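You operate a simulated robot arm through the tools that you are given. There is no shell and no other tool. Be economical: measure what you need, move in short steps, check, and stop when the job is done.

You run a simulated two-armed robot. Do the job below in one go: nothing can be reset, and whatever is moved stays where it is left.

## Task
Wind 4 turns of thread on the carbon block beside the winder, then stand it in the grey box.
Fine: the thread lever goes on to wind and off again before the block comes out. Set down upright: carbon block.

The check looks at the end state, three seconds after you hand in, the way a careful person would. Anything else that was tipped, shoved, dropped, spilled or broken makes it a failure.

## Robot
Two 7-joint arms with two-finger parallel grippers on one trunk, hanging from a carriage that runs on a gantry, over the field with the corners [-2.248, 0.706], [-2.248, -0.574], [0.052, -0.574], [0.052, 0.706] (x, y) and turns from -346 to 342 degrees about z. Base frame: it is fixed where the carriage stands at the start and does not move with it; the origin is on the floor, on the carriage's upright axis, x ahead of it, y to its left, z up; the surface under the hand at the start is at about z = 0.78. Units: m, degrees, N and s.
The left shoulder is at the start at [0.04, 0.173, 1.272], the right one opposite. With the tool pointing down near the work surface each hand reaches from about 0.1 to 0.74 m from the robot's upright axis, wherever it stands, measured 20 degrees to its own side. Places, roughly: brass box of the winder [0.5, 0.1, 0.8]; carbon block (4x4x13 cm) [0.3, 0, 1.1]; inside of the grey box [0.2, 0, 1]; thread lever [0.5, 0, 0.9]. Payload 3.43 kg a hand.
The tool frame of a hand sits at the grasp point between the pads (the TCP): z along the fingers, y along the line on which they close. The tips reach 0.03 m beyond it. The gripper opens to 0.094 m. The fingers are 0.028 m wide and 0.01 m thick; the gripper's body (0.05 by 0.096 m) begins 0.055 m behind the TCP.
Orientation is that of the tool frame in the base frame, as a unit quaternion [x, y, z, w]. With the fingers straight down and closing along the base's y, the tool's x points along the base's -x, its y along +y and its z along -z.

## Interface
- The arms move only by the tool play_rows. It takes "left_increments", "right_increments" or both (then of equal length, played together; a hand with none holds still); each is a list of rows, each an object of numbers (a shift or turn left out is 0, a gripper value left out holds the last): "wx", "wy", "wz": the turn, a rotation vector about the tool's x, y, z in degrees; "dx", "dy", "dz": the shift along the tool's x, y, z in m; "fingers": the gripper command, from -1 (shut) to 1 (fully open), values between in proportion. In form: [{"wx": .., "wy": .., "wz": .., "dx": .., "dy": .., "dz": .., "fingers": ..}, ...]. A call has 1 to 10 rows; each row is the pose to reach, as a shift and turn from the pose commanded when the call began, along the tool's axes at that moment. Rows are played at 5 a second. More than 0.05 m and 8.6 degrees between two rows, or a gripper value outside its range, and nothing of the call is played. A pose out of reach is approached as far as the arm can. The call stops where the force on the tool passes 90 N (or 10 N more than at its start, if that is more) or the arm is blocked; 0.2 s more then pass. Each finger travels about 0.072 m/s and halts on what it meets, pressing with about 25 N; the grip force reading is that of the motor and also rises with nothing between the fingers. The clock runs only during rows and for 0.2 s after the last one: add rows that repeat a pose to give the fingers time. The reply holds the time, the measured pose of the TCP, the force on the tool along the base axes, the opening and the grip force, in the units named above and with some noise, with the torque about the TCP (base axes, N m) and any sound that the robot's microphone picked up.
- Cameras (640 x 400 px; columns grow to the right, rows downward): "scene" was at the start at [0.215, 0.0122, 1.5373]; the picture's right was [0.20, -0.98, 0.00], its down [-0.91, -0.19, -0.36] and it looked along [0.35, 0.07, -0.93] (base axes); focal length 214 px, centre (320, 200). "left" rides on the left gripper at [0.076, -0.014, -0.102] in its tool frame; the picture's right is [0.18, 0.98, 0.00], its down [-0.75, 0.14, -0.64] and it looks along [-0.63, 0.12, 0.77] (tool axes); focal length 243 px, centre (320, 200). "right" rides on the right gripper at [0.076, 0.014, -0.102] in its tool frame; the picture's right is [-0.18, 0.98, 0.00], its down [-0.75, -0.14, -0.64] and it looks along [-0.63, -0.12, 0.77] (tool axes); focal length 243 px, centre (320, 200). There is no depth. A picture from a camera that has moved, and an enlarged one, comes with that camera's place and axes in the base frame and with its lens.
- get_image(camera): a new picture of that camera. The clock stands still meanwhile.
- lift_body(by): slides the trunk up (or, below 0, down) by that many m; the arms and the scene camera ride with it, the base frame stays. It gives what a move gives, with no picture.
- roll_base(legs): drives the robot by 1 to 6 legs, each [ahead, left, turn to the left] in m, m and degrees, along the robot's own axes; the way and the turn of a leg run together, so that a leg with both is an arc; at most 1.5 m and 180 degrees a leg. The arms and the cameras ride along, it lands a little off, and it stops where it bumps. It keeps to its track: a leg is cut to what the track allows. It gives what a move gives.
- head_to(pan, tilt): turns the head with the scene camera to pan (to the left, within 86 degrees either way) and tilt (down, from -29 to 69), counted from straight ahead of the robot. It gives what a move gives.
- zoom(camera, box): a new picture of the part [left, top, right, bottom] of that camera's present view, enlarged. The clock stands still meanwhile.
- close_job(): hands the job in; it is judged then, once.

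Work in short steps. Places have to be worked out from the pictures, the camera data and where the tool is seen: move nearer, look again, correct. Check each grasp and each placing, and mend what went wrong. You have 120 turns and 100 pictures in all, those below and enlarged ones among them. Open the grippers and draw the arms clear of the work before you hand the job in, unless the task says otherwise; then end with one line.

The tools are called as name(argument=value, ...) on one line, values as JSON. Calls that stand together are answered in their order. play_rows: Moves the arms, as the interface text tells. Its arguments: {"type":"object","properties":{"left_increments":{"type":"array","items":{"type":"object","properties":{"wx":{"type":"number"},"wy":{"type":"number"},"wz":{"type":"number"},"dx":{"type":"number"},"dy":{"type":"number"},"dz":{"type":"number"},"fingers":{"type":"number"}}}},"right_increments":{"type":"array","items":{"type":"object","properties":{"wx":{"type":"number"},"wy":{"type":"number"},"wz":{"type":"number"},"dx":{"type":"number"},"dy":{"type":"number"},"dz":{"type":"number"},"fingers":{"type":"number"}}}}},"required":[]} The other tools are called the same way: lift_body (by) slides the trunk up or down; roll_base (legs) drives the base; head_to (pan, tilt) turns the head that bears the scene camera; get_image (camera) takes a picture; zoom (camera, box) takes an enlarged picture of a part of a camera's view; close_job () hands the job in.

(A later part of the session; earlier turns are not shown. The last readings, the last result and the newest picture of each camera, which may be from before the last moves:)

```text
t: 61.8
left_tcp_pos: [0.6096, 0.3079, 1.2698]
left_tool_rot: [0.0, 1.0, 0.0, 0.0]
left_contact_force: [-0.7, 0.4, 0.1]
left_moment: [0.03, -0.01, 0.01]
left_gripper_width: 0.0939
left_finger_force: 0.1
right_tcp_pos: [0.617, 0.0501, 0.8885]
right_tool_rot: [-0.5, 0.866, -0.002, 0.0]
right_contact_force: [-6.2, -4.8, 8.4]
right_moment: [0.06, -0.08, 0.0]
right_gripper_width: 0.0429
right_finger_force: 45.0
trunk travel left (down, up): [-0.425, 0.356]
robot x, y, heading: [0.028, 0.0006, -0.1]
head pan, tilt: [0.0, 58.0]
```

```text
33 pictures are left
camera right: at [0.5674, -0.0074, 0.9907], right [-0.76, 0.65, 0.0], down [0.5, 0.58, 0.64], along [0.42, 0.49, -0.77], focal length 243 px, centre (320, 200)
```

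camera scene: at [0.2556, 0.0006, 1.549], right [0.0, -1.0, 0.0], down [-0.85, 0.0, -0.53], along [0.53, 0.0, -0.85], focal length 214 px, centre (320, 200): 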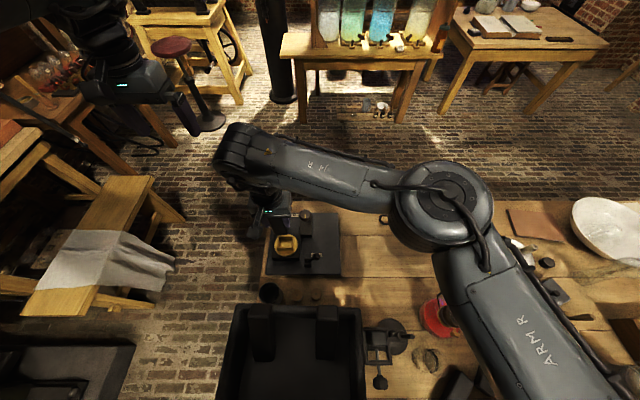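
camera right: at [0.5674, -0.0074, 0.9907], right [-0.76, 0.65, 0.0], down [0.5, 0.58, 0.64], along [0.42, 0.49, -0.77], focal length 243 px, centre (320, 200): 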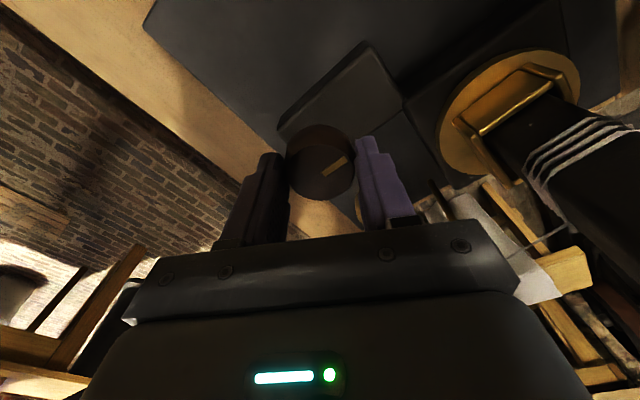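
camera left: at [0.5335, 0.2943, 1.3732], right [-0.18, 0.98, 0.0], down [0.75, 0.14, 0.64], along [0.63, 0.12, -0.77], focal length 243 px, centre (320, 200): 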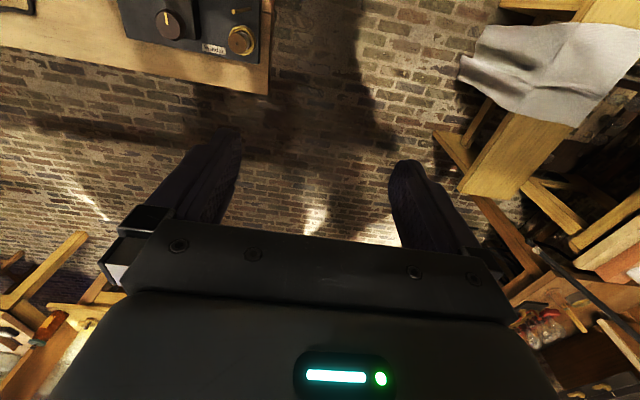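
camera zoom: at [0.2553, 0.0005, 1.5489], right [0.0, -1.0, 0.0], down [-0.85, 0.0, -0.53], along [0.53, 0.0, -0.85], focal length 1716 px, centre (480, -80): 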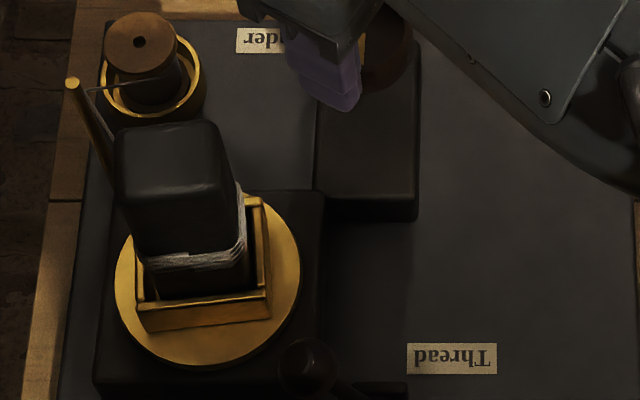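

The box is nearly square again. I zoom on strands and pointer to trim.

zoom(camera="scene", box=[280, 232, 306, 250])

zoom(camera="right", box=[430, 40, 640, 200])

zoom(camera="right", box=[280, 110, 370, 210])

```text
16.00 times, centred on (293, 241) of scene
camera zoom: at [0.2553, 0.0005, 1.5489], right [0.0, -1.0, 0.0], down [-0.85, 0.0, -0.53], along [0.53, 0.0, -0.85], focal length 3432 px, centre (752, -456)
```

zoom: 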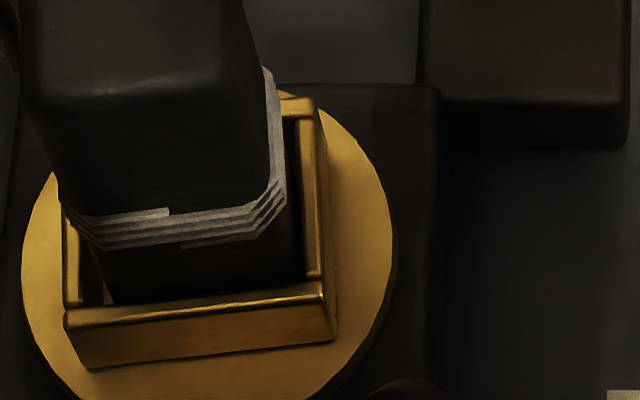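

```text
2.50 times, centred on (535, 120) of right
camera zoom: at [0.5674, -0.0074, 0.9907], right [-0.76, 0.65, 0.0], down [0.5, 0.58, 0.64], along [0.42, 0.49, -0.77], focal length 606 px, centre (-218, 400)
```

zoom: 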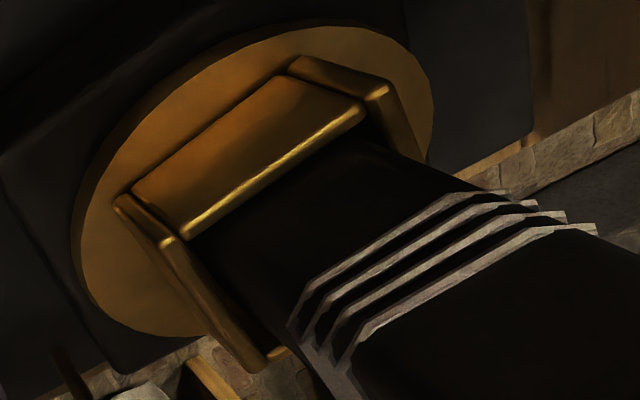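

```text
4.00 times, centred on (325, 160) of right
camera zoom: at [0.5674, -0.0074, 0.9907], right [-0.76, 0.65, 0.0], down [0.5, 0.58, 0.64], along [0.42, 0.49, -0.77], focal length 970 px, centre (300, 360)
```

zoom: 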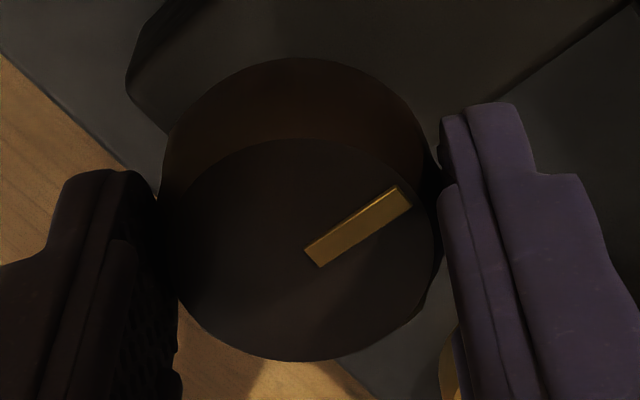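

The thread is laid so that its start and end meet in the middle of the near face, i.e. 4 turns, with about 6° too much on the block. I trim the knob by -1.6°, then open the fingers.

play_rows(right_increments=[{"wz": -1.6}, {"wz": -1.6}, {"wz": -1.6}])

zoom(camera="scene", box=[280, 232, 306, 250])

```text
t: 62.6
left_tcp_pos: [0.6105, 0.309, 1.2701]
left_tool_rot: [0.0, 1.0, 0.0, -0.001]
left_contact_force: [-0.1, -0.1, 0.6]
left_moment: [0.02, 0.01, 0.04]
left_gripper_width: 0.0938
left_finger_force: 0.0
right_tcp_pos: [0.6168, 0.05, 0.8891]
right_tool_rot: [-0.512, 0.859, 0.0, -0.001]
right_contact_force: [-3.8, -3.5, 3.1]
right_moment: [0.2, 0.16, 0.0]
right_gripper_width: 0.0428
right_finger_force: 45.1
trunk travel left (down, up): [-0.425, 0.356]
robot x, y, heading: [0.0253, 0.0013, 0.2]
head pan, tilt: [0.0, 58.0]
```

```text
16.00 times, centred on (293, 241) of scene
camera zoom: at [0.2553, 0.0006, 1.5489], right [0.0, -1.0, 0.0], down [-0.85, 0.0, -0.53], along [0.53, 0.0, -0.85], focal length 3432 px, centre (752, -456)
```

zoom: 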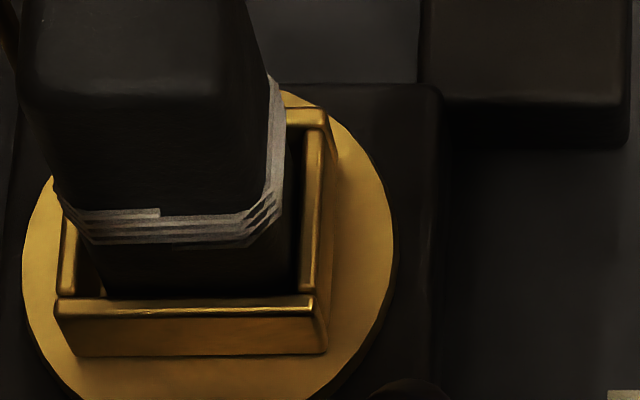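

Square now, with the strand ends meeting: 4 turns. I open, rise, and turn the hand back to zero yaw, moving off toward -y.

play_rows(right_increments=[{"fingers": 0.4}, {"fingers": 0.4}, {"fingers": 0.4}, {"dz": -0.04}, {"dz": -0.08}, {"dz": -0.12}, {"dz": -0.15}])

play_rows(right_increments=[{"wz": 7.7}, {"wz": 15.4}, {"wz": 23.1}, {"wz": 30.8}, {"wz": 38.5}, {"wz": 46.2}, {"wz": 53.9}, {"wz": 61.6}])

zoom(camera="scene", box=[270, 210, 330, 260])

```text
t: 64.2
left_tcp_pos: [0.6096, 0.3087, 1.2704]
left_tool_rot: [0.0, 1.0, 0.001, 0.0]
left_contact_force: [1.1, -0.1, 0.3]
left_moment: [-0.04, 0.0, -0.04]
left_gripper_width: 0.0941
left_finger_force: 0.0
right_tcp_pos: [0.6189, 0.0546, 1.0395]
right_tool_rot: [-0.512, 0.859, 0.0, 0.0]
right_contact_force: [0.3, 0.3, 0.0]
right_moment: [0.0, 0.03, -0.03]
right_gripper_width: 0.0659
right_finger_force: 0.1
trunk travel left (down, up): [-0.425, 0.356]
robot x, y, heading: [0.0293, 0.0004, -0.1]
head pan, tilt: [0.0, 58.0]
```

```text
t: 66.0
left_tcp_pos: [0.6108, 0.3088, 1.2704]
left_tool_rot: [0.0, 1.0, 0.0, 0.0]
left_contact_force: [-0.2, 0.1, 0.4]
left_moment: [0.01, 0.01, -0.02]
left_gripper_width: 0.0938
left_finger_force: 0.1
right_tcp_pos: [0.6181, 0.0525, 1.0393]
right_tool_rot: [0.002, 1.0, 0.0, 0.0]
right_contact_force: [0.0, -0.4, 0.0]
right_moment: [0.02, 0.0, 0.01]
right_gripper_width: 0.0656
right_finger_force: 0.0
trunk travel left (down, up): [-0.425, 0.356]
robot x, y, heading: [0.0276, 0.0002, -0.1]
head pan, tilt: [0.0, 58.0]
```

```text
8.00 times, centred on (300, 235) of scene
camera zoom: at [0.2556, 0.0009, 1.549], right [0.0, -1.0, 0.0], down [-0.85, 0.0, -0.53], along [0.53, 0.0, -0.85], focal length 1716 px, centre (480, -80)
```

zoom: 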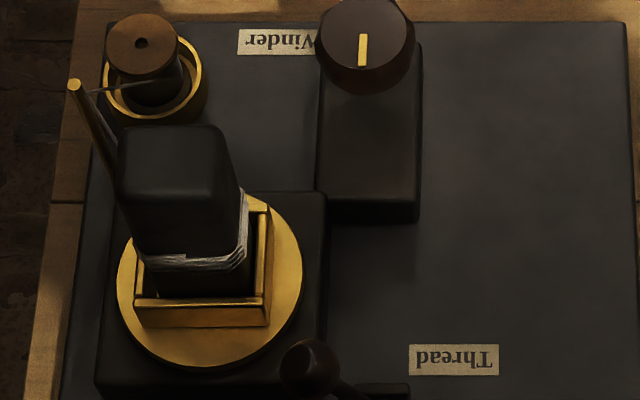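

The pointer is home and the thread is in place. The lever ball is at (0.463,0.069). I bring the closed fingers to its +y side at x≈0.456, y≈0.112, and descend there.

play_rows(right_increments=[{"dx": 0.035, "dy": 0.0, "fingers": -1}, {"dx": 0.07, "dy": 0.0}, {"dx": 0.105, "dy": 0.02}, {"dx": 0.14, "dy": 0.04}, {"dx": 0.162, "dy": 0.0595}, {"dx": 0.162, "dy": 0.0595, "dz": 0.02}, {"dx": 0.162, "dy": 0.0595, "dz": 0.03}, {"dx": 0.162, "dy": 0.0595, "dz": 0.03}])

get_image(camera="right")

zoom(camera="scene", box=[245, 175, 365, 275])

```text
t: 67.8
left_tcp_pos: [0.6104, 0.3084, 1.2714]
left_tool_rot: [0.0, 1.0, 0.001, -0.001]
left_contact_force: [0.0, 0.6, -0.2]
left_moment: [0.0, 0.04, -0.01]
left_gripper_width: 0.0941
left_finger_force: 0.1
right_tcp_pos: [0.4753, 0.1174, 1.006]
right_tool_rot: [0.0, 1.0, 0.0, 0.0]
right_contact_force: [0.4, 0.2, -0.6]
right_moment: [0.02, 0.0, -0.01]
right_gripper_width: 0.0
right_finger_force: 24.9
right hand out of reach, approached as far as the arm can: row 4, 5, 6, 7, 8
trunk travel left (down, up): [-0.425, 0.356]
robot x, y, heading: [0.0249, 0.0032, 0.1]
head pan, tilt: [0.0, 58.0]
```

```text
27 pictures are left
camera right: at [0.3993, 0.1307, 1.1079], right [0.18, 0.98, 0.0], down [0.75, -0.14, 0.64], along [0.63, -0.12, -0.77], focal length 243 px, centre (320, 200)
```

right: 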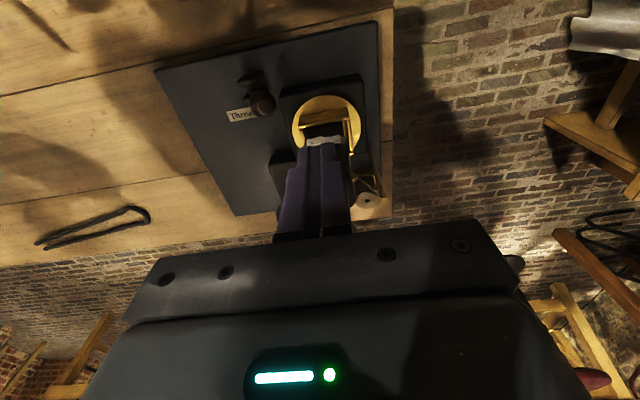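

```text
4.00 times, centred on (305, 225) of scene
camera zoom: at [0.2556, 0.0009, 1.549], right [0.0, -1.0, 0.0], down [-0.85, 0.0, -0.53], along [0.53, 0.0, -0.85], focal length 858 px, centre (380, 100)
```

zoom: 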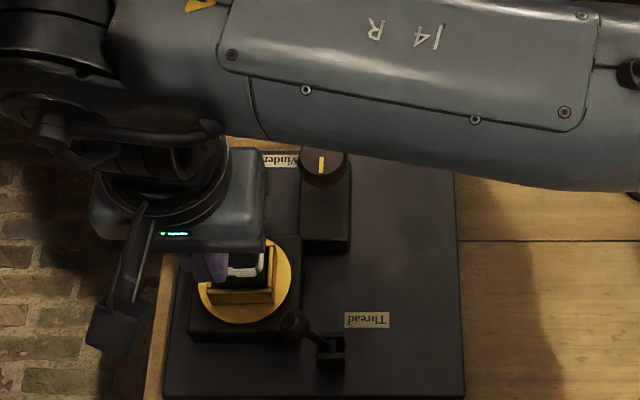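

The right arm is too folded there. I raise the hand, then back the carriage off 12 cm so the arm can extend.

play_rows(right_increments=[{"dz": -0.04}, {"dz": -0.08}, {"dz": -0.08}])

roll_base(legs=[[-0.12, 0, 0]])

```text
t: 68.6
left_tcp_pos: [0.6085, 0.3094, 1.271]
left_tool_rot: [0.0, 1.0, 0.0, 0.0]
left_contact_force: [-0.2, 0.3, -1.0]
left_moment: [0.04, 0.03, -0.01]
left_gripper_width: 0.0937
left_finger_force: 0.0
right_tcp_pos: [0.48, 0.1344, 1.0857]
right_tool_rot: [0.0, 1.0, 0.0, -0.001]
right_contact_force: [-0.5, -0.8, 0.3]
right_moment: [0.0, -0.02, -0.03]
right_gripper_width: 0.0
right_finger_force: 25.4
right hand out of reach, approached as far as the arm can: row 1, 2, 3
trunk travel left (down, up): [-0.425, 0.356]
robot x, y, heading: [0.0273, -0.0006, 0.0]
head pan, tilt: [0.0, 58.0]
```

```text
t: 69.8
left_tcp_pos: [0.4902, 0.3099, 1.27]
left_tool_rot: [0.0, 1.0, 0.0, -0.001]
left_contact_force: [0.2, -0.8, -0.7]
left_moment: [-0.03, -0.02, -0.04]
left_gripper_width: 0.0943
left_finger_force: 0.0
right_tcp_pos: [0.3588, 0.1346, 1.0863]
right_tool_rot: [0.0, 1.0, 0.001, -0.001]
right_contact_force: [-1.0, 0.6, -0.1]
right_moment: [0.02, 0.01, 0.01]
right_gripper_width: 0.0002
right_finger_force: 25.1
trunk travel left (down, up): [-0.425, 0.356]
robot x, y, heading: [-0.0915, 0.0018, -0.1]
head pan, tilt: [0.0, 58.0]
```

I make a small forward move to see how the commanded pose relates to the measured one.

play_rows(right_increments=[{"dx": -0.02}, {"dx": -0.04}, {"dx": -0.04}])

```text
t: 70.7
left_tcp_pos: [0.4897, 0.309, 1.2718]
left_tool_rot: [0.0, 1.0, 0.0, 0.0]
left_contact_force: [0.1, 0.6, 0.8]
left_moment: [0.05, -0.01, -0.01]
left_gripper_width: 0.0937
left_finger_force: 0.1
right_tcp_pos: [0.3992, 0.1334, 1.0851]
right_tool_rot: [-0.001, 1.0, 0.0, -0.001]
right_contact_force: [0.0, 0.4, -0.3]
right_moment: [0.01, 0.01, 0.0]
right_gripper_width: 0.0
right_finger_force: 25.1
trunk travel left (down, up): [-0.425, 0.356]
robot x, y, heading: [-0.0951, -0.0018, 0.1]
head pan, tilt: [0.0, 58.0]
```

Consistent. I move to (0.456,0.112), lower to 0.94, and look.

play_rows(right_increments=[{"dx": -0.03, "dy": -0.011}, {"dx": -0.057, "dy": -0.0215}, {"dx": -0.057, "dy": -0.0215, "dz": 0.04}, {"dx": -0.057, "dy": -0.0215, "dz": 0.08}, {"dx": -0.057, "dy": -0.0215, "dz": 0.12}, {"dx": -0.057, "dy": -0.0215, "dz": 0.145}, {"dx": -0.057, "dy": -0.0215, "dz": 0.145}])

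get_image(camera="right")

```text
t: 72.2
left_tcp_pos: [0.49, 0.3091, 1.271]
left_tool_rot: [0.0, 1.0, -0.001, 0.0]
left_contact_force: [-0.7, -1.1, 0.5]
left_moment: [0.02, 0.04, 0.0]
left_gripper_width: 0.0942
left_finger_force: 0.0
right_tcp_pos: [0.4556, 0.1124, 0.9394]
right_tool_rot: [-0.001, 1.0, 0.0, 0.0]
right_contact_force: [0.1, -0.2, -0.3]
right_moment: [-0.01, 0.02, 0.02]
right_gripper_width: 0.0001
right_finger_force: 24.7
trunk travel left (down, up): [-0.425, 0.356]
robot x, y, heading: [-0.094, 0.0008, 0.3]
head pan, tilt: [0.0, 58.0]
```

```text
25 pictures are left
camera right: at [0.3799, 0.1254, 1.0424], right [0.18, 0.98, 0.0], down [0.75, -0.14, 0.64], along [0.63, -0.12, -0.77], focal length 243 px, centre (320, 200)
```

right: 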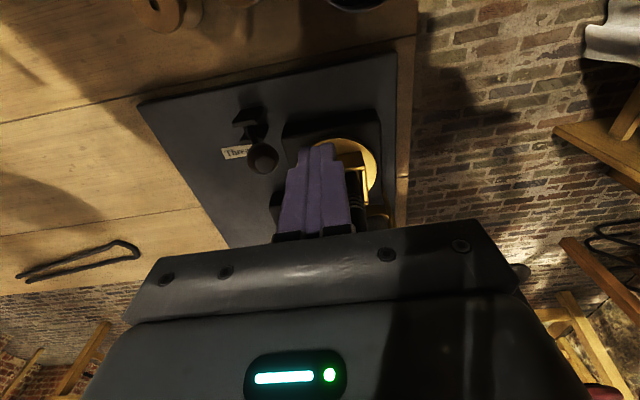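

Clear of the block. I descend to 0.896 and push the ball toward -y.

play_rows(right_increments=[{"dz": 0.02}, {"dz": 0.043}, {"dz": 0.043}, {"dy": -0.012, "dz": 0.043}, {"dy": -0.024, "dz": 0.043}, {"dy": -0.036, "dz": 0.043}, {"dy": -0.048, "dz": 0.043}, {"dy": -0.06, "dz": 0.043}, {"dy": -0.072, "dz": 0.043}, {"dy": -0.078, "dz": 0.043}])

play_rows(right_increments=[{"dy": -0.004}, {"dy": -0.008}, {"dy": -0.008}])

get_image(camera="right")

```text
t: 74.5
left_tcp_pos: [0.4912, 0.3086, 1.2708]
left_tool_rot: [0.0, 1.0, 0.0, 0.0]
left_contact_force: [-0.1, 1.0, 0.3]
left_moment: [0.0, -0.01, -0.01]
left_gripper_width: 0.094
left_finger_force: 0.0
right_tcp_pos: [0.4555, 0.0364, 0.8992]
right_tool_rot: [-0.001, 1.0, -0.002, 0.0]
right_contact_force: [0.7, -0.1, 0.0]
right_moment: [0.04, 0.01, -0.02]
right_gripper_width: 0.0
right_finger_force: 24.8
right hand out of reach, approached as far as the arm can: row 1, 2, 3
trunk travel left (down, up): [-0.425, 0.356]
robot x, y, heading: [-0.0943, -0.0025, -0.1]
head pan, tilt: [0.0, 58.0]
```

```text
t: 75.2
left_tcp_pos: [0.4916, 0.3113, 1.2718]
left_tool_rot: [0.0, 1.0, 0.001, 0.0]
left_contact_force: [0.3, -0.5, 0.3]
left_moment: [-0.01, 0.01, 0.02]
left_gripper_width: 0.094
left_finger_force: 0.0
right_tcp_pos: [0.4561, 0.0301, 0.8977]
right_tool_rot: [-0.002, 1.0, 0.001, -0.001]
right_contact_force: [1.0, 9.4, -1.0]
right_moment: [0.17, -0.01, 0.07]
right_gripper_width: 0.0
right_finger_force: 24.6
trunk travel left (down, up): [-0.425, 0.356]
robot x, y, heading: [-0.0926, -0.0004, 0.2]
head pan, tilt: [0.0, 58.0]
```

```text
24 pictures are left
camera right: at [0.3805, 0.0444, 1.0007], right [0.18, 0.98, 0.0], down [0.75, -0.14, 0.64], along [0.63, -0.11, -0.77], focal length 243 px, centre (320, 200)
```

right: 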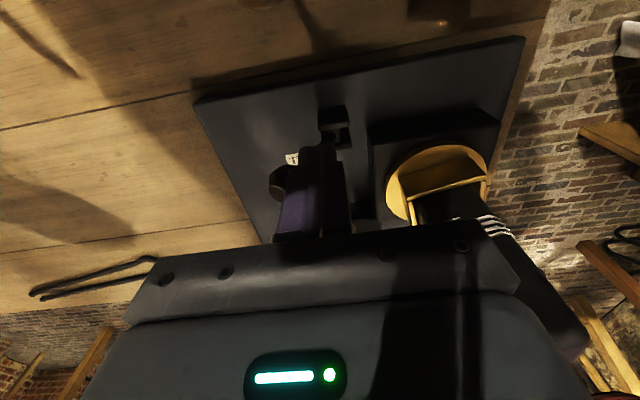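

The lever is back against its off stop. I back off, rise, and look.

play_rows(right_increments=[{"dy": 0.015}, {"dy": 0.015, "dz": -0.04}, {"dy": 0.015, "dz": -0.08}, {"dy": 0.015, "dz": -0.12}, {"dy": 0.015, "dz": -0.16}, {"dx": 0.03, "dy": -0.02, "dz": -0.16, "fingers": 0.6}, {"dx": 0.05, "dy": -0.05, "dz": -0.16, "fingers": 0.6}])

get_image(camera="right")

get_image(camera="scene")

```text
t: 76.8
left_tcp_pos: [0.4899, 0.3094, 1.2699]
left_tool_rot: [0.0, 1.0, -0.001, 0.001]
left_contact_force: [-0.6, 0.5, 0.4]
left_moment: [0.0, 0.02, -0.01]
left_gripper_width: 0.094
left_finger_force: 0.0
right_tcp_pos: [0.4055, -0.0231, 1.0584]
right_tool_rot: [-0.001, 1.0, -0.001, 0.0]
right_contact_force: [0.3, -0.2, -0.5]
right_moment: [0.02, -0.01, 0.0]
right_gripper_width: 0.0752
right_finger_force: 0.0
trunk travel left (down, up): [-0.425, 0.356]
robot x, y, heading: [-0.0921, -0.0033, -0.0]
head pan, tilt: [0.0, 58.0]
```

```text
23 pictures are left
camera right: at [0.3294, -0.0081, 1.1612], right [0.18, 0.98, 0.0], down [0.75, -0.14, 0.64], along [0.63, -0.12, -0.77], focal length 243 px, centre (320, 200)
```

right: 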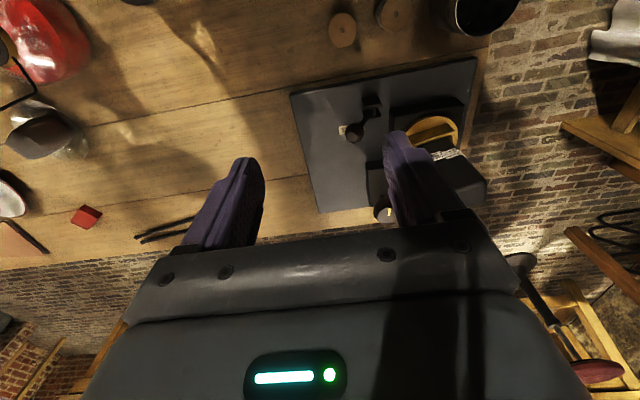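

```text
22 pictures are left
camera scene: at [0.1364, 0.0008, 1.549], right [0.0, -1.0, 0.0], down [-0.85, 0.0, -0.53], along [0.53, 0.0, -0.85], focal length 214 px, centre (320, 200)
```

scene: 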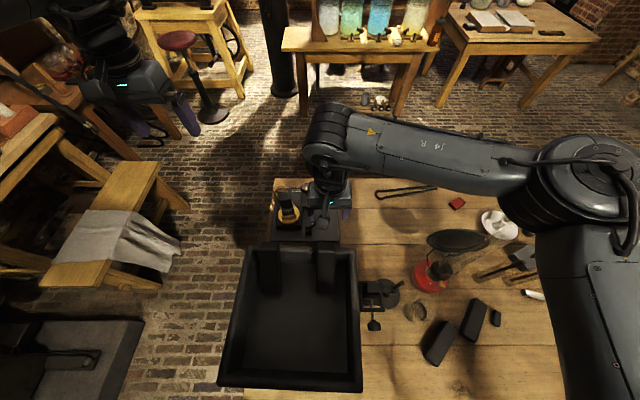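

Lever is off. I go over the block for the grasp, above the thread (TCP z≈0.945).

play_rows(right_increments=[{"dx": -0.028, "dy": 0.035}, {"dx": -0.056, "dy": 0.07}, {"dx": -0.085, "dy": 0.105}, {"dx": -0.1135, "dy": 0.139}, {"dx": -0.1135, "dy": 0.139, "dz": 0.03}, {"dx": -0.1135, "dy": 0.139, "dz": 0.03}])

get_image(camera="right")

zoom(camera="scene", box=[260, 170, 360, 250])

```text
t: 78.2
left_tcp_pos: [0.4927, 0.3092, 1.2705]
left_tool_rot: [0.0, 1.0, 0.0, 0.0]
left_contact_force: [-0.6, 0.8, 0.0]
left_moment: [0.03, 0.0, 0.03]
left_gripper_width: 0.094
left_finger_force: 0.2
right_tcp_pos: [0.5125, 0.0741, 1.0281]
right_tool_rot: [0.0, 1.0, 0.001, 0.0]
right_contact_force: [0.9, 0.8, -0.1]
right_moment: [0.03, 0.03, -0.03]
right_gripper_width: 0.0751
right_finger_force: 0.0
right hand out of reach, approached as far as the arm can: row 4, 5, 6
trunk travel left (down, up): [-0.425, 0.356]
robot x, y, heading: [-0.0926, 0.001, -0.0]
head pan, tilt: [0.0, 58.0]
```

```text
21 pictures are left
camera right: at [0.4368, 0.0878, 1.1307], right [0.18, 0.98, 0.0], down [0.75, -0.14, 0.64], along [0.63, -0.12, -0.77], focal length 243 px, centre (320, 200)
```

right: 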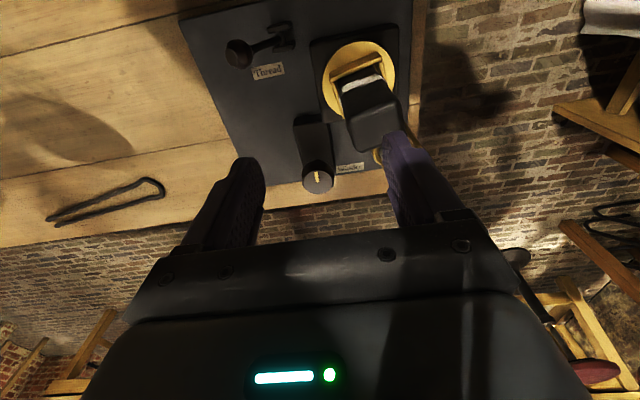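

```text
5.00 times, centred on (310, 210) of scene
camera zoom: at [0.1368, 0.0006, 1.5491], right [0.0, -1.0, 0.0], down [-0.85, 0.0, -0.53], along [0.53, 0.0, -0.85], focal length 1072 px, centre (370, 150)
```

zoom: 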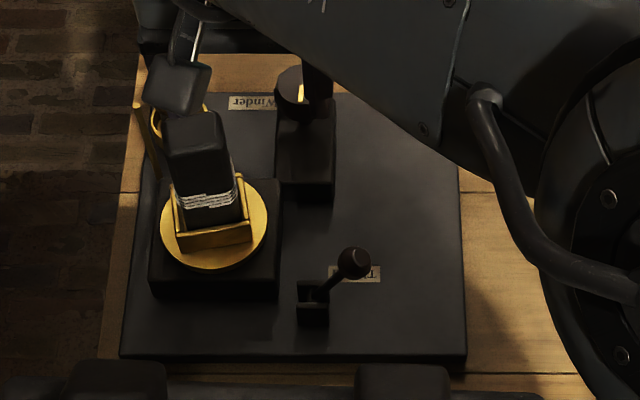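

The arm can't cross that far from here. The box also now sits about 9° counter-clockwise, so I'll match the hand yaw. I raise the hand, drive forward 12 cm again, and approach the block with that yaw.

play_rows(right_increments=[{"dx": 0.03, "dz": -0.03}, {"dx": 0.06, "dz": -0.05}, {"dx": 0.06, "dz": -0.05}])

roll_base(legs=[[0.12, 0, 0]])

play_rows(right_increments=[{"dy": 0.01}, {"dy": 0.02}, {"dy": 0.02}])

```text
t: 79.0
left_tcp_pos: [0.4901, 0.3092, 1.2702]
left_tool_rot: [0.0, 1.0, 0.0, 0.0]
left_contact_force: [-0.4, -0.1, -0.7]
left_moment: [0.0, -0.02, -0.01]
left_gripper_width: 0.0938
left_finger_force: 0.0
right_tcp_pos: [0.4517, 0.0748, 1.0783]
right_tool_rot: [-0.001, 1.0, 0.0, -0.002]
right_contact_force: [-0.2, -0.4, -0.2]
right_moment: [0.01, -0.01, -0.01]
right_gripper_width: 0.0753
right_finger_force: 0.1
trunk travel left (down, up): [-0.425, 0.356]
robot x, y, heading: [-0.0924, 0.0003, 0.5]
head pan, tilt: [0.0, 58.0]
```

```text
t: 80.3
left_tcp_pos: [0.6104, 0.31, 1.2718]
left_tool_rot: [0.0, 1.0, 0.0, 0.001]
left_contact_force: [-0.2, 0.3, -0.3]
left_moment: [-0.01, 0.01, 0.01]
left_gripper_width: 0.0941
left_finger_force: 0.0
right_tcp_pos: [0.5727, 0.0742, 1.0777]
right_tool_rot: [0.0, 1.0, 0.0, 0.0]
right_contact_force: [-0.4, 0.2, 0.0]
right_moment: [0.0, 0.03, -0.02]
right_gripper_width: 0.0749
right_finger_force: 0.1
trunk travel left (down, up): [-0.425, 0.356]
robot x, y, heading: [0.0235, -0.0018, -0.1]
head pan, tilt: [0.0, 58.0]
```

```text
t: 81.1
left_tcp_pos: [0.6103, 0.3086, 1.2714]
left_tool_rot: [0.0, 1.0, 0.0, -0.001]
left_contact_force: [0.1, -0.2, 1.3]
left_moment: [-0.01, -0.01, -0.01]
left_gripper_width: 0.094
left_finger_force: 0.0
right_tcp_pos: [0.5702, 0.0952, 1.0773]
right_tool_rot: [-0.001, 1.0, -0.001, -0.001]
right_contact_force: [-0.3, -0.7, 0.2]
right_moment: [-0.02, 0.0, 0.03]
right_gripper_width: 0.0754
right_finger_force: 0.0
trunk travel left (down, up): [-0.425, 0.356]
robot x, y, heading: [0.0289, -0.0003, -0.1]
head pan, tilt: [0.0, 58.0]
```

I move over the block at (0.5205,0.1165) with -8° of tool yaw, and check from the scene and hand views.

play_rows(right_increments=[{"dx": 0.025, "dy": 0.01, "wz": -4}, {"dx": 0.05, "dy": 0.0213, "wz": -8}, {"dx": 0.05, "dy": 0.0213, "wz": -8, "dz": 0.03}, {"dx": 0.05, "dy": 0.0213, "wz": -8, "dz": 0.055}, {"dx": 0.05, "dy": 0.0213, "wz": -8, "dz": 0.055}])

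get_image(camera="right")

zoom(camera="scene", box=[260, 190, 330, 260])

```text
t: 82.3
left_tcp_pos: [0.6107, 0.3091, 1.2704]
left_tool_rot: [0.0, 1.0, 0.0, -0.001]
left_contact_force: [0.3, 1.0, 0.3]
left_moment: [0.0, -0.02, -0.03]
left_gripper_width: 0.0939
left_finger_force: 0.1
right_tcp_pos: [0.5209, 0.1158, 1.0212]
right_tool_rot: [-0.071, 0.997, 0.0, -0.002]
right_contact_force: [-0.2, 0.5, 0.5]
right_moment: [0.03, 0.0, 0.01]
right_gripper_width: 0.0753
right_finger_force: 0.0
trunk travel left (down, up): [-0.425, 0.356]
robot x, y, heading: [0.0296, -0.0007, 0.0]
head pan, tilt: [0.0, 58.0]
```

```text
19 pictures are left
camera right: at [0.4439, 0.1192, 1.1246], right [0.04, 1.0, 0.0], down [0.77, -0.03, 0.64], along [0.64, -0.03, -0.77], focal length 243 px, centre (320, 200)
```

right: 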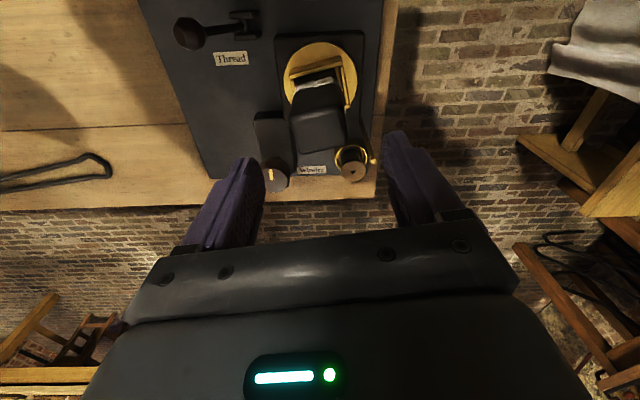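

```text
5.71 times, centred on (295, 225) of scene
camera zoom: at [0.2555, 0.0012, 1.549], right [0.0, -1.0, 0.0], down [-0.85, 0.0, -0.53], along [0.53, 0.0, -0.85], focal length 1226 px, centre (463, 57)
```

zoom: 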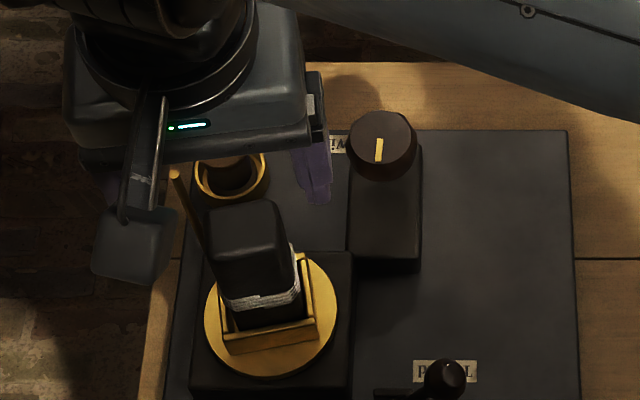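

Aligned. I descend to 0.945 and grip above the thread.

play_rows(right_increments=[{"wz": -2, "dx": 0.002, "dz": 0.025}, {"wz": -2, "dx": 0.002, "dz": 0.05}, {"wz": -2, "dx": 0.002, "dz": 0.076}, {"wz": -2, "dx": 0.002, "dz": 0.076}, {"wz": -2, "dx": 0.002, "dz": 0.076, "fingers": -1}, {"wz": -2, "dx": 0.002, "dz": 0.076, "fingers": -1}, {"wz": -2, "dx": 0.002, "dz": 0.076, "fingers": -1}, {"wz": -2, "dx": 0.002, "dz": 0.076, "fingers": -1}])

get_image(camera="right")

```text
t: 84.1
left_tcp_pos: [0.6108, 0.3087, 1.2703]
left_tool_rot: [-0.001, 1.0, 0.0, 0.0]
left_contact_force: [0.0, 0.0, 0.3]
left_moment: [0.01, 0.01, 0.0]
left_gripper_width: 0.0942
left_finger_force: 0.0
right_tcp_pos: [0.5192, 0.1148, 0.9463]
right_tool_rot: [-0.088, 0.996, 0.0, -0.001]
right_contact_force: [0.7, 0.5, 1.4]
right_moment: [0.01, -0.05, -0.02]
right_gripper_width: 0.0441
right_finger_force: 25.0
trunk travel left (down, up): [-0.425, 0.356]
robot x, y, heading: [0.0247, -0.0061, 0.0]
head pan, tilt: [0.0, 58.0]
```

```text
17 pictures are left
camera right: at [0.4418, 0.1158, 1.0488], right [0.01, 1.0, 0.0], down [0.77, -0.01, 0.64], along [0.64, -0.01, -0.77], focal length 243 px, centre (320, 200)
```

right: 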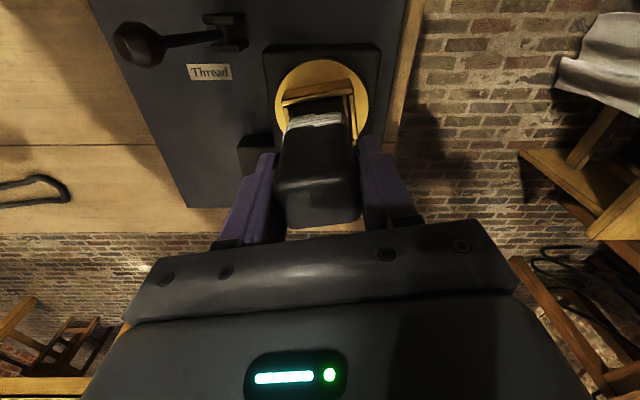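

Gripped. I lift slowly out of the brass box.

play_rows(right_increments=[{"dz": -0.01}, {"dz": -0.02}, {"dz": -0.035}, {"dz": -0.06}, {"dz": -0.1}, {"dz": -0.14}, {"dz": -0.18}, {"dz": -0.22}, {"dz": -0.26}, {"dz": -0.3}])

get_image(camera="right")

get_image(camera="scene")

```text
t: 86.3
left_tcp_pos: [0.6097, 0.31, 1.2716]
left_tool_rot: [0.0, 1.0, 0.0, 0.0]
left_contact_force: [-0.3, 0.2, 0.3]
left_moment: [0.02, 0.0, 0.0]
left_gripper_width: 0.094
left_finger_force: 0.0
right_tcp_pos: [0.5185, 0.1158, 1.2457]
right_tool_rot: [-0.089, 0.996, 0.0, 0.0]
right_contact_force: [-0.5, 0.0, -2.8]
right_moment: [0.04, 0.01, 0.02]
right_gripper_width: 0.044
right_finger_force: 24.8
trunk travel left (down, up): [-0.425, 0.356]
robot x, y, heading: [0.0302, 0.0023, -0.2]
head pan, tilt: [0.0, 58.0]
```

```text
16 pictures are left
camera right: at [0.4412, 0.1166, 1.3497], right [0.01, 1.0, 0.0], down [0.77, -0.01, 0.64], along [0.64, -0.01, -0.77], focal length 243 px, centre (320, 200)
```

right: 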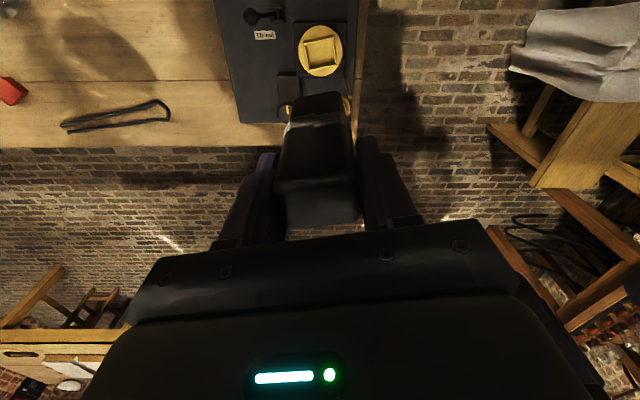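

```text
15 pictures are left
camera scene: at [0.2553, 0.0014, 1.5489], right [0.0, -1.0, 0.0], down [-0.85, 0.0, -0.53], along [0.53, 0.0, -0.85], focal length 214 px, centre (320, 200)
```

scene: 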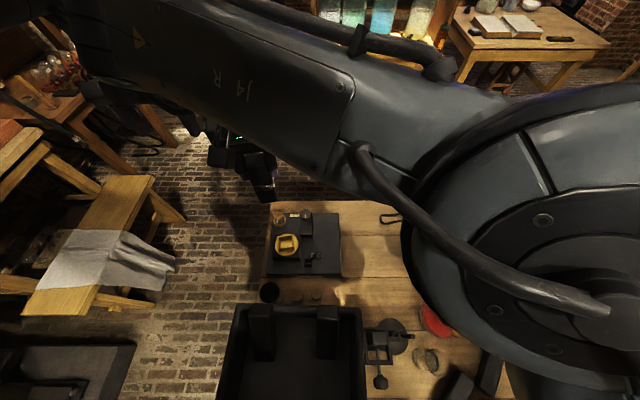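

The block is out with its thread. I raise 7 cm more, undo the yaw, and back the carriage 30 cm over the grey box.

play_rows(right_increments=[{"dz": -0.035, "wz": 5}, {"dz": -0.07, "wz": 10}, {"dz": -0.07, "wz": 10}])

roll_base(legs=[[-0.3, 0, 0]])

get_image(camera="scene")

get_image(camera="right")

```text
t: 87.3
left_tcp_pos: [0.6096, 0.3091, 1.271]
left_tool_rot: [0.0, 1.0, 0.001, 0.0]
left_contact_force: [-0.1, -0.1, -0.1]
left_moment: [0.0, 0.02, 0.0]
left_gripper_width: 0.0937
left_finger_force: 0.0
right_tcp_pos: [0.5323, 0.0928, 1.2861]
right_tool_rot: [0.019, 0.998, 0.022, -0.05]
right_contact_force: [0.0, 0.3, -2.5]
right_moment: [0.01, -0.03, 0.03]
right_gripper_width: 0.0441
right_finger_force: 25.1
right hand out of reach, approached as far as the arm can: row 2, 3
trunk travel left (down, up): [-0.425, 0.356]
robot x, y, heading: [0.029, 0.0036, 0.0]
head pan, tilt: [0.0, 58.0]
stopped in row 3 (right hand): the arm was blocked; the commanded pose is now the measured one
```

```text
t: 89.3
left_tcp_pos: [0.31, 0.309, 1.2693]
left_tool_rot: [0.0, 1.0, 0.0, 0.0]
left_contact_force: [0.5, -0.9, -0.2]
left_moment: [0.05, -0.03, -0.02]
left_gripper_width: 0.0939
left_finger_force: 0.1
right_tcp_pos: [0.2306, 0.0916, 1.2875]
right_tool_rot: [0.019, 0.998, 0.023, -0.048]
right_contact_force: [0.0, -0.1, -3.0]
right_moment: [0.02, -0.01, 0.04]
right_gripper_width: 0.0445
right_finger_force: 25.3
trunk travel left (down, up): [-0.425, 0.356]
robot x, y, heading: [-0.2752, -0.0017, -0.0]
head pan, tilt: [0.0, 58.0]
```

```text
14 pictures are left
camera scene: at [-0.0459, 0.0007, 1.5488], right [0.0, -1.0, 0.0], down [-0.85, 0.0, -0.53], along [0.53, 0.0, -0.85], focal length 214 px, centre (320, 200)
```

scene: 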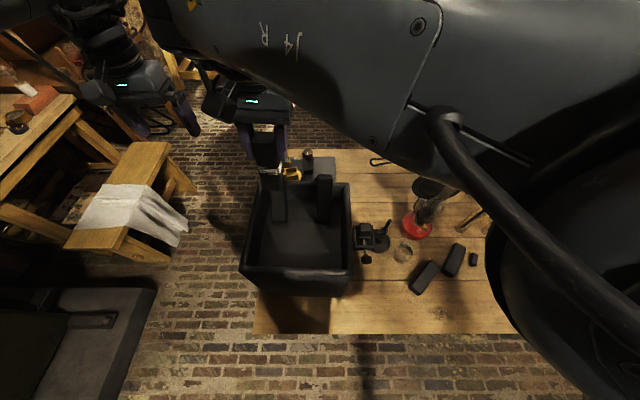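

```text
13 pictures are left
camera right: at [0.1654, 0.104, 1.3966], right [0.22, 0.97, 0.03], down [0.81, -0.2, 0.56], along [0.55, -0.1, -0.83], focal length 243 px, centre (320, 200)
```

right: 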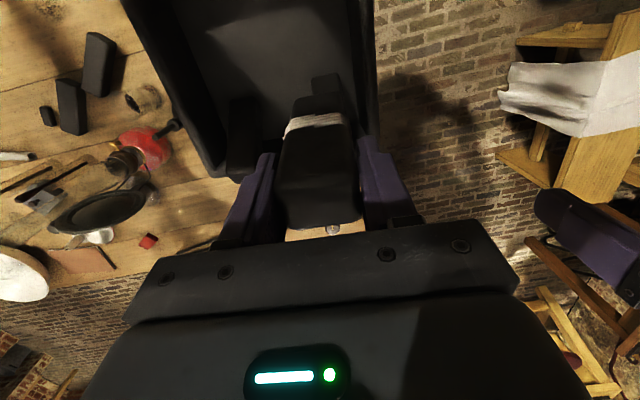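

The arm reached its ceiling and tilted about 6°. I raise the trunk for room, restore the vertical attitude, then shift over the free part of the box.

lift_body(by=0.1)

play_rows(right_increments=[{"dx": 0.01, "wx": 1.2, "wy": -2.8, "wz": -1.1}, {"dx": 0.02, "wx": 2.5, "wy": -5.7, "wz": -2.2}, {"dx": 0.02, "wx": 2.5, "wy": -5.7, "wz": -2.2}])

```text
t: 90.7
left_tcp_pos: [0.3096, 0.3083, 1.3709]
left_tool_rot: [0.001, 1.0, 0.0, 0.0]
left_contact_force: [0.8, 0.3, -0.3]
left_moment: [-0.01, 0.02, 0.01]
left_gripper_width: 0.0939
left_finger_force: 0.1
right_tcp_pos: [0.2316, 0.0907, 1.3875]
right_tool_rot: [0.019, 0.998, 0.023, -0.048]
right_contact_force: [0.8, 0.3, -2.7]
right_moment: [-0.01, 0.0, 0.0]
right_gripper_width: 0.0444
right_finger_force: 24.9
trunk travel left (down, up): [-0.525, 0.256]
robot x, y, heading: [-0.2735, -0.0023, -0.0]
head pan, tilt: [0.0, 58.0]
```

```text
t: 91.5
left_tcp_pos: [0.3097, 0.3082, 1.3703]
left_tool_rot: [0.001, 1.0, 0.001, 0.0]
left_contact_force: [-0.4, 0.3, -0.4]
left_moment: [0.01, 0.0, 0.01]
left_gripper_width: 0.0941
left_finger_force: 0.0
right_tcp_pos: [0.2101, 0.0937, 1.3883]
right_tool_rot: [0.0, 1.0, 0.001, 0.003]
right_contact_force: [-0.5, -0.1, -2.8]
right_moment: [0.01, -0.01, 0.0]
right_gripper_width: 0.0442
right_finger_force: 24.8
trunk travel left (down, up): [-0.525, 0.256]
robot x, y, heading: [-0.2752, 0.0013, -0.3]
head pan, tilt: [0.0, 58.0]
```

Vertical again. I move to (0.14,0.045) and lower to z≈1.26 (foot about 1.155), then look.

play_rows(right_increments=[{"dx": 0.02, "dy": -0.012, "dz": 0.02}, {"dx": 0.04, "dy": -0.025, "dz": 0.04}, {"dx": 0.055, "dy": -0.037, "dz": 0.07}, {"dx": 0.07, "dy": -0.049, "dz": 0.1}, {"dx": 0.07, "dy": -0.049, "dz": 0.128}, {"dx": 0.07, "dy": -0.049, "dz": 0.128}])

get_image(camera="scene")

get_image(camera="right")

```text
t: 92.9
left_tcp_pos: [0.3096, 0.3078, 1.371]
left_tool_rot: [0.0, 1.0, 0.0, 0.0]
left_contact_force: [0.8, 0.1, -0.8]
left_moment: [0.0, -0.01, -0.02]
left_gripper_width: 0.094
left_finger_force: 0.1
right_tcp_pos: [0.174, 0.0342, 1.2921]
right_tool_rot: [-0.001, 1.0, 0.001, 0.0]
right_contact_force: [-0.8, 0.6, -2.5]
right_moment: [-0.02, -0.01, -0.01]
right_gripper_width: 0.0442
right_finger_force: 24.7
right hand out of reach, approached as far as the arm can: row 3, 4, 5, 6
trunk travel left (down, up): [-0.525, 0.256]
robot x, y, heading: [-0.2765, 0.0015, 0.2]
head pan, tilt: [0.0, 58.0]
```

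```text
12 pictures are left
camera scene: at [-0.0456, 0.0007, 1.649], right [0.0, -1.0, 0.0], down [-0.85, 0.0, -0.53], along [0.53, 0.0, -0.85], focal length 214 px, centre (320, 200)
```

scene: 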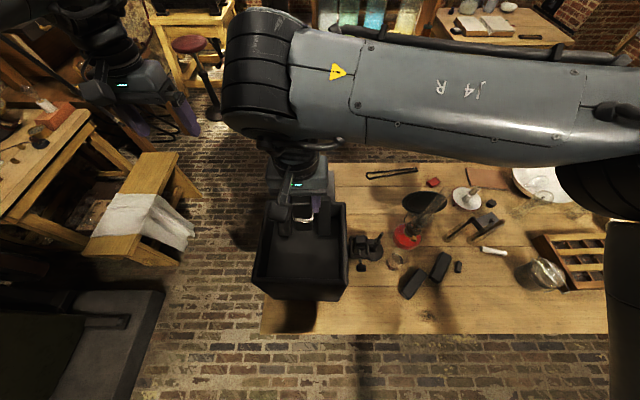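

```text
11 pictures are left
camera right: at [0.0986, 0.049, 1.394], right [0.18, 0.98, 0.0], down [0.75, -0.14, 0.64], along [0.63, -0.12, -0.77], focal length 243 px, centre (320, 200)
```

right: 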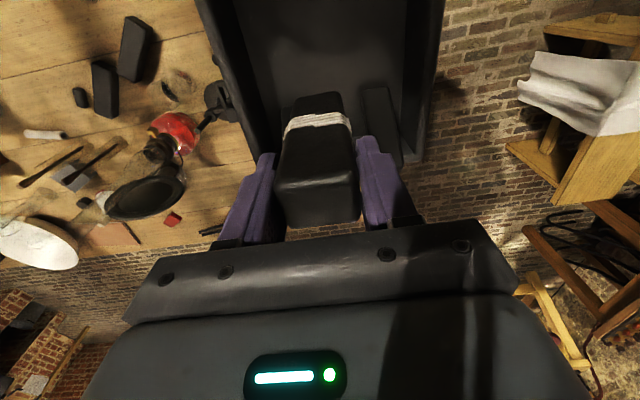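

The hand is too close to the body and crossing it. I shift the carriage 9 cm back and 12 cm left so the target lies on the right arm's side.

roll_base(legs=[[-0.09, 0.12, 0]])

play_rows(right_increments=[{"dx": -0.01, "dy": -0.02}, {"dx": -0.02, "dy": -0.04}, {"dx": -0.02, "dy": -0.04}])

```text
t: 94.2
left_tcp_pos: [0.2196, 0.429, 1.3703]
left_tool_rot: [0.001, 1.0, 0.0, 0.0]
left_contact_force: [0.2, 0.2, 0.3]
left_moment: [0.01, 0.0, -0.01]
left_gripper_width: 0.094
left_finger_force: 0.1
right_tcp_pos: [0.0845, 0.1554, 1.2915]
right_tool_rot: [-0.001, 1.0, 0.001, 0.001]
right_contact_force: [0.3, -0.1, -2.1]
right_moment: [0.0, -0.05, -0.04]
right_gripper_width: 0.0441
right_finger_force: 25.0
trunk travel left (down, up): [-0.525, 0.256]
robot x, y, heading: [-0.3619, 0.1206, -0.2]
head pan, tilt: [0.0, 58.0]
```

```text
t: 95.0
left_tcp_pos: [0.2204, 0.4286, 1.3704]
left_tool_rot: [0.0, 1.0, -0.001, 0.0]
left_contact_force: [-0.4, -0.8, -0.1]
left_moment: [0.03, 0.0, 0.0]
left_gripper_width: 0.0938
left_finger_force: 0.1
right_tcp_pos: [0.1048, 0.1146, 1.2927]
right_tool_rot: [0.0, 1.0, 0.002, 0.0]
right_contact_force: [0.3, 0.2, -2.1]
right_moment: [0.0, 0.03, 0.01]
right_gripper_width: 0.0443
right_finger_force: 25.2
trunk travel left (down, up): [-0.525, 0.256]
robot x, y, heading: [-0.3655, 0.1188, -0.1]
head pan, tilt: [0.0, 58.0]
```

I move to (0.145,0.045) and lower until the foot is about 2 cm above the rim.

play_rows(right_increments=[{"dx": -0.02, "dy": -0.035}, {"dx": -0.04, "dy": -0.07}, {"dx": -0.04, "dy": -0.07, "dz": 0.03}, {"dx": -0.04, "dy": -0.07, "dz": 0.06}, {"dx": -0.04, "dy": -0.07, "dz": 0.09}, {"dx": -0.04, "dy": -0.07, "dz": 0.09}])

get_image(camera="scene")

get_image(camera="right")

```text
t: 96.4
left_tcp_pos: [0.2193, 0.4266, 1.3702]
left_tool_rot: [0.0, 1.0, 0.0, 0.0]
left_contact_force: [0.3, -0.2, -0.2]
left_moment: [-0.02, 0.02, -0.01]
left_gripper_width: 0.0939
left_finger_force: 0.1
right_tcp_pos: [0.1455, 0.0467, 1.2029]
right_tool_rot: [-0.001, 1.0, 0.001, 0.001]
right_contact_force: [0.6, 0.2, -2.3]
right_moment: [0.0, -0.01, 0.04]
right_gripper_width: 0.0441
right_finger_force: 25.3
trunk travel left (down, up): [-0.525, 0.256]
robot x, y, heading: [-0.3629, 0.1198, -0.1]
head pan, tilt: [0.0, 58.0]
```

```text
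10 pictures are left
camera scene: at [-0.1353, 0.1205, 1.649], right [0.0, -1.0, 0.0], down [-0.85, 0.0, -0.53], along [0.53, 0.0, -0.85], focal length 214 px, centre (320, 200)
```

scene: 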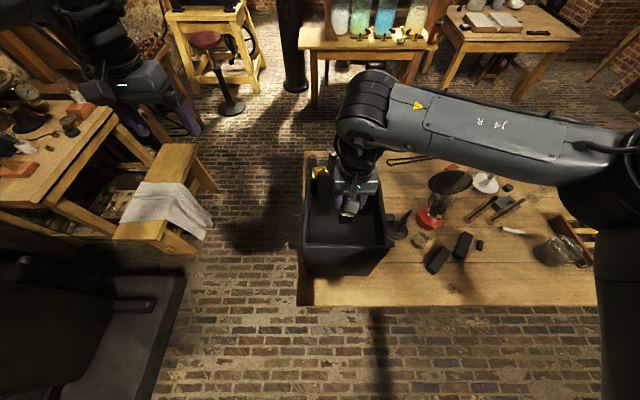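

```text
9 pictures are left
camera right: at [0.0692, 0.06, 1.3043], right [0.18, 0.98, 0.0], down [0.75, -0.14, 0.64], along [0.63, -0.12, -0.77], focal length 243 px, centre (320, 200)
```

right: 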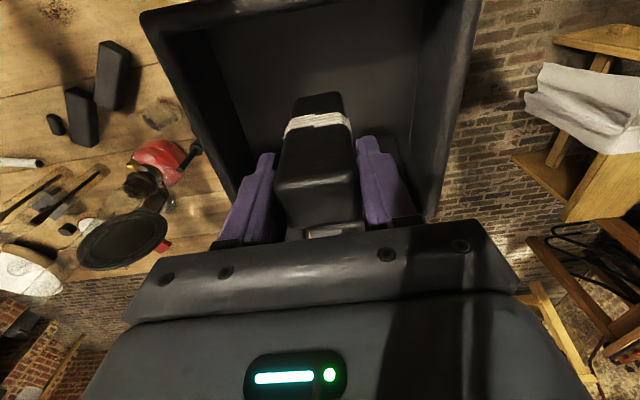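

Position is well inside the box and clear of the other blocks. I lower toward the floor.

play_rows(right_increments=[{"dz": 0.03}, {"dz": 0.06}, {"dz": 0.08}, {"dz": 0.09}, {"dz": 0.096}, {"dz": 0.1}])

play_rows(right_increments=[{"dz": 0.003}, {"dz": 0.006}, {"dz": 0.009}, {"dz": 0.012}])

```text
t: 97.8
left_tcp_pos: [0.2208, 0.4284, 1.371]
left_tool_rot: [0.001, 1.0, 0.0, 0.001]
left_contact_force: [0.0, -0.5, -0.1]
left_moment: [0.0, 0.0, 0.0]
left_gripper_width: 0.0939
left_finger_force: 0.0
right_tcp_pos: [0.1475, 0.0459, 1.1032]
right_tool_rot: [-0.001, 1.0, 0.002, 0.004]
right_contact_force: [-1.2, 1.0, 24.1]
right_moment: [-0.24, -0.02, -0.03]
right_gripper_width: 0.0442
right_finger_force: 24.9
trunk travel left (down, up): [-0.525, 0.256]
robot x, y, heading: [-0.3628, 0.1216, -0.4]
head pan, tilt: [0.0, 58.0]
```

```text
t: 98.8
left_tcp_pos: [0.2213, 0.4288, 1.3718]
left_tool_rot: [0.002, 1.0, 0.001, 0.0]
left_contact_force: [0.1, -0.3, -1.1]
left_moment: [0.03, 0.01, -0.01]
left_gripper_width: 0.0941
left_finger_force: 0.0
right_tcp_pos: [0.1475, 0.0449, 1.0899]
right_tool_rot: [-0.001, 1.0, 0.002, 0.002]
right_contact_force: [1.7, 2.1, 22.9]
right_moment: [-0.19, -0.02, -0.05]
right_gripper_width: 0.0442
right_finger_force: 25.4
trunk travel left (down, up): [-0.525, 0.256]
robot x, y, heading: [-0.3671, 0.1213, 0.0]
head pan, tilt: [0.0, 58.0]
```

The floor is reached (about 23 N) and the block slid a little in the grip. I look before releasing.

get_image(camera="right")

zoom(camera="scene", box=[290, 140, 410, 290])

```text
8 pictures are left
camera right: at [0.0711, 0.0597, 1.1927], right [0.18, 0.98, 0.0], down [0.75, -0.14, 0.64], along [0.63, -0.11, -0.76], focal length 243 px, centre (320, 200)
```

right: 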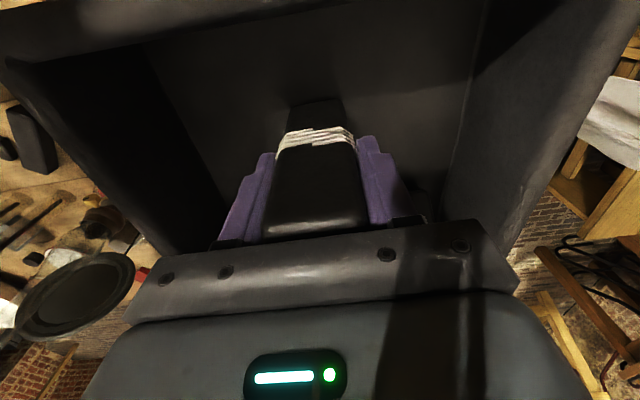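

```text
2.67 times, centred on (350, 215) of scene
camera zoom: at [-0.1343, 0.1206, 1.6494], right [0.0, -1.0, 0.0], down [-0.85, 0.0, -0.53], along [0.53, 0.0, -0.85], focal length 572 px, centre (240, 160)
```

zoom: 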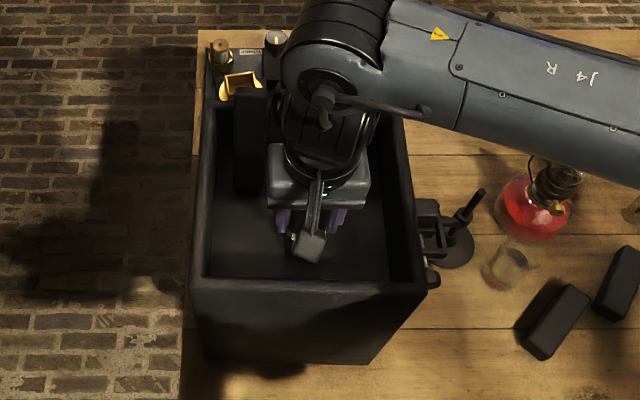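

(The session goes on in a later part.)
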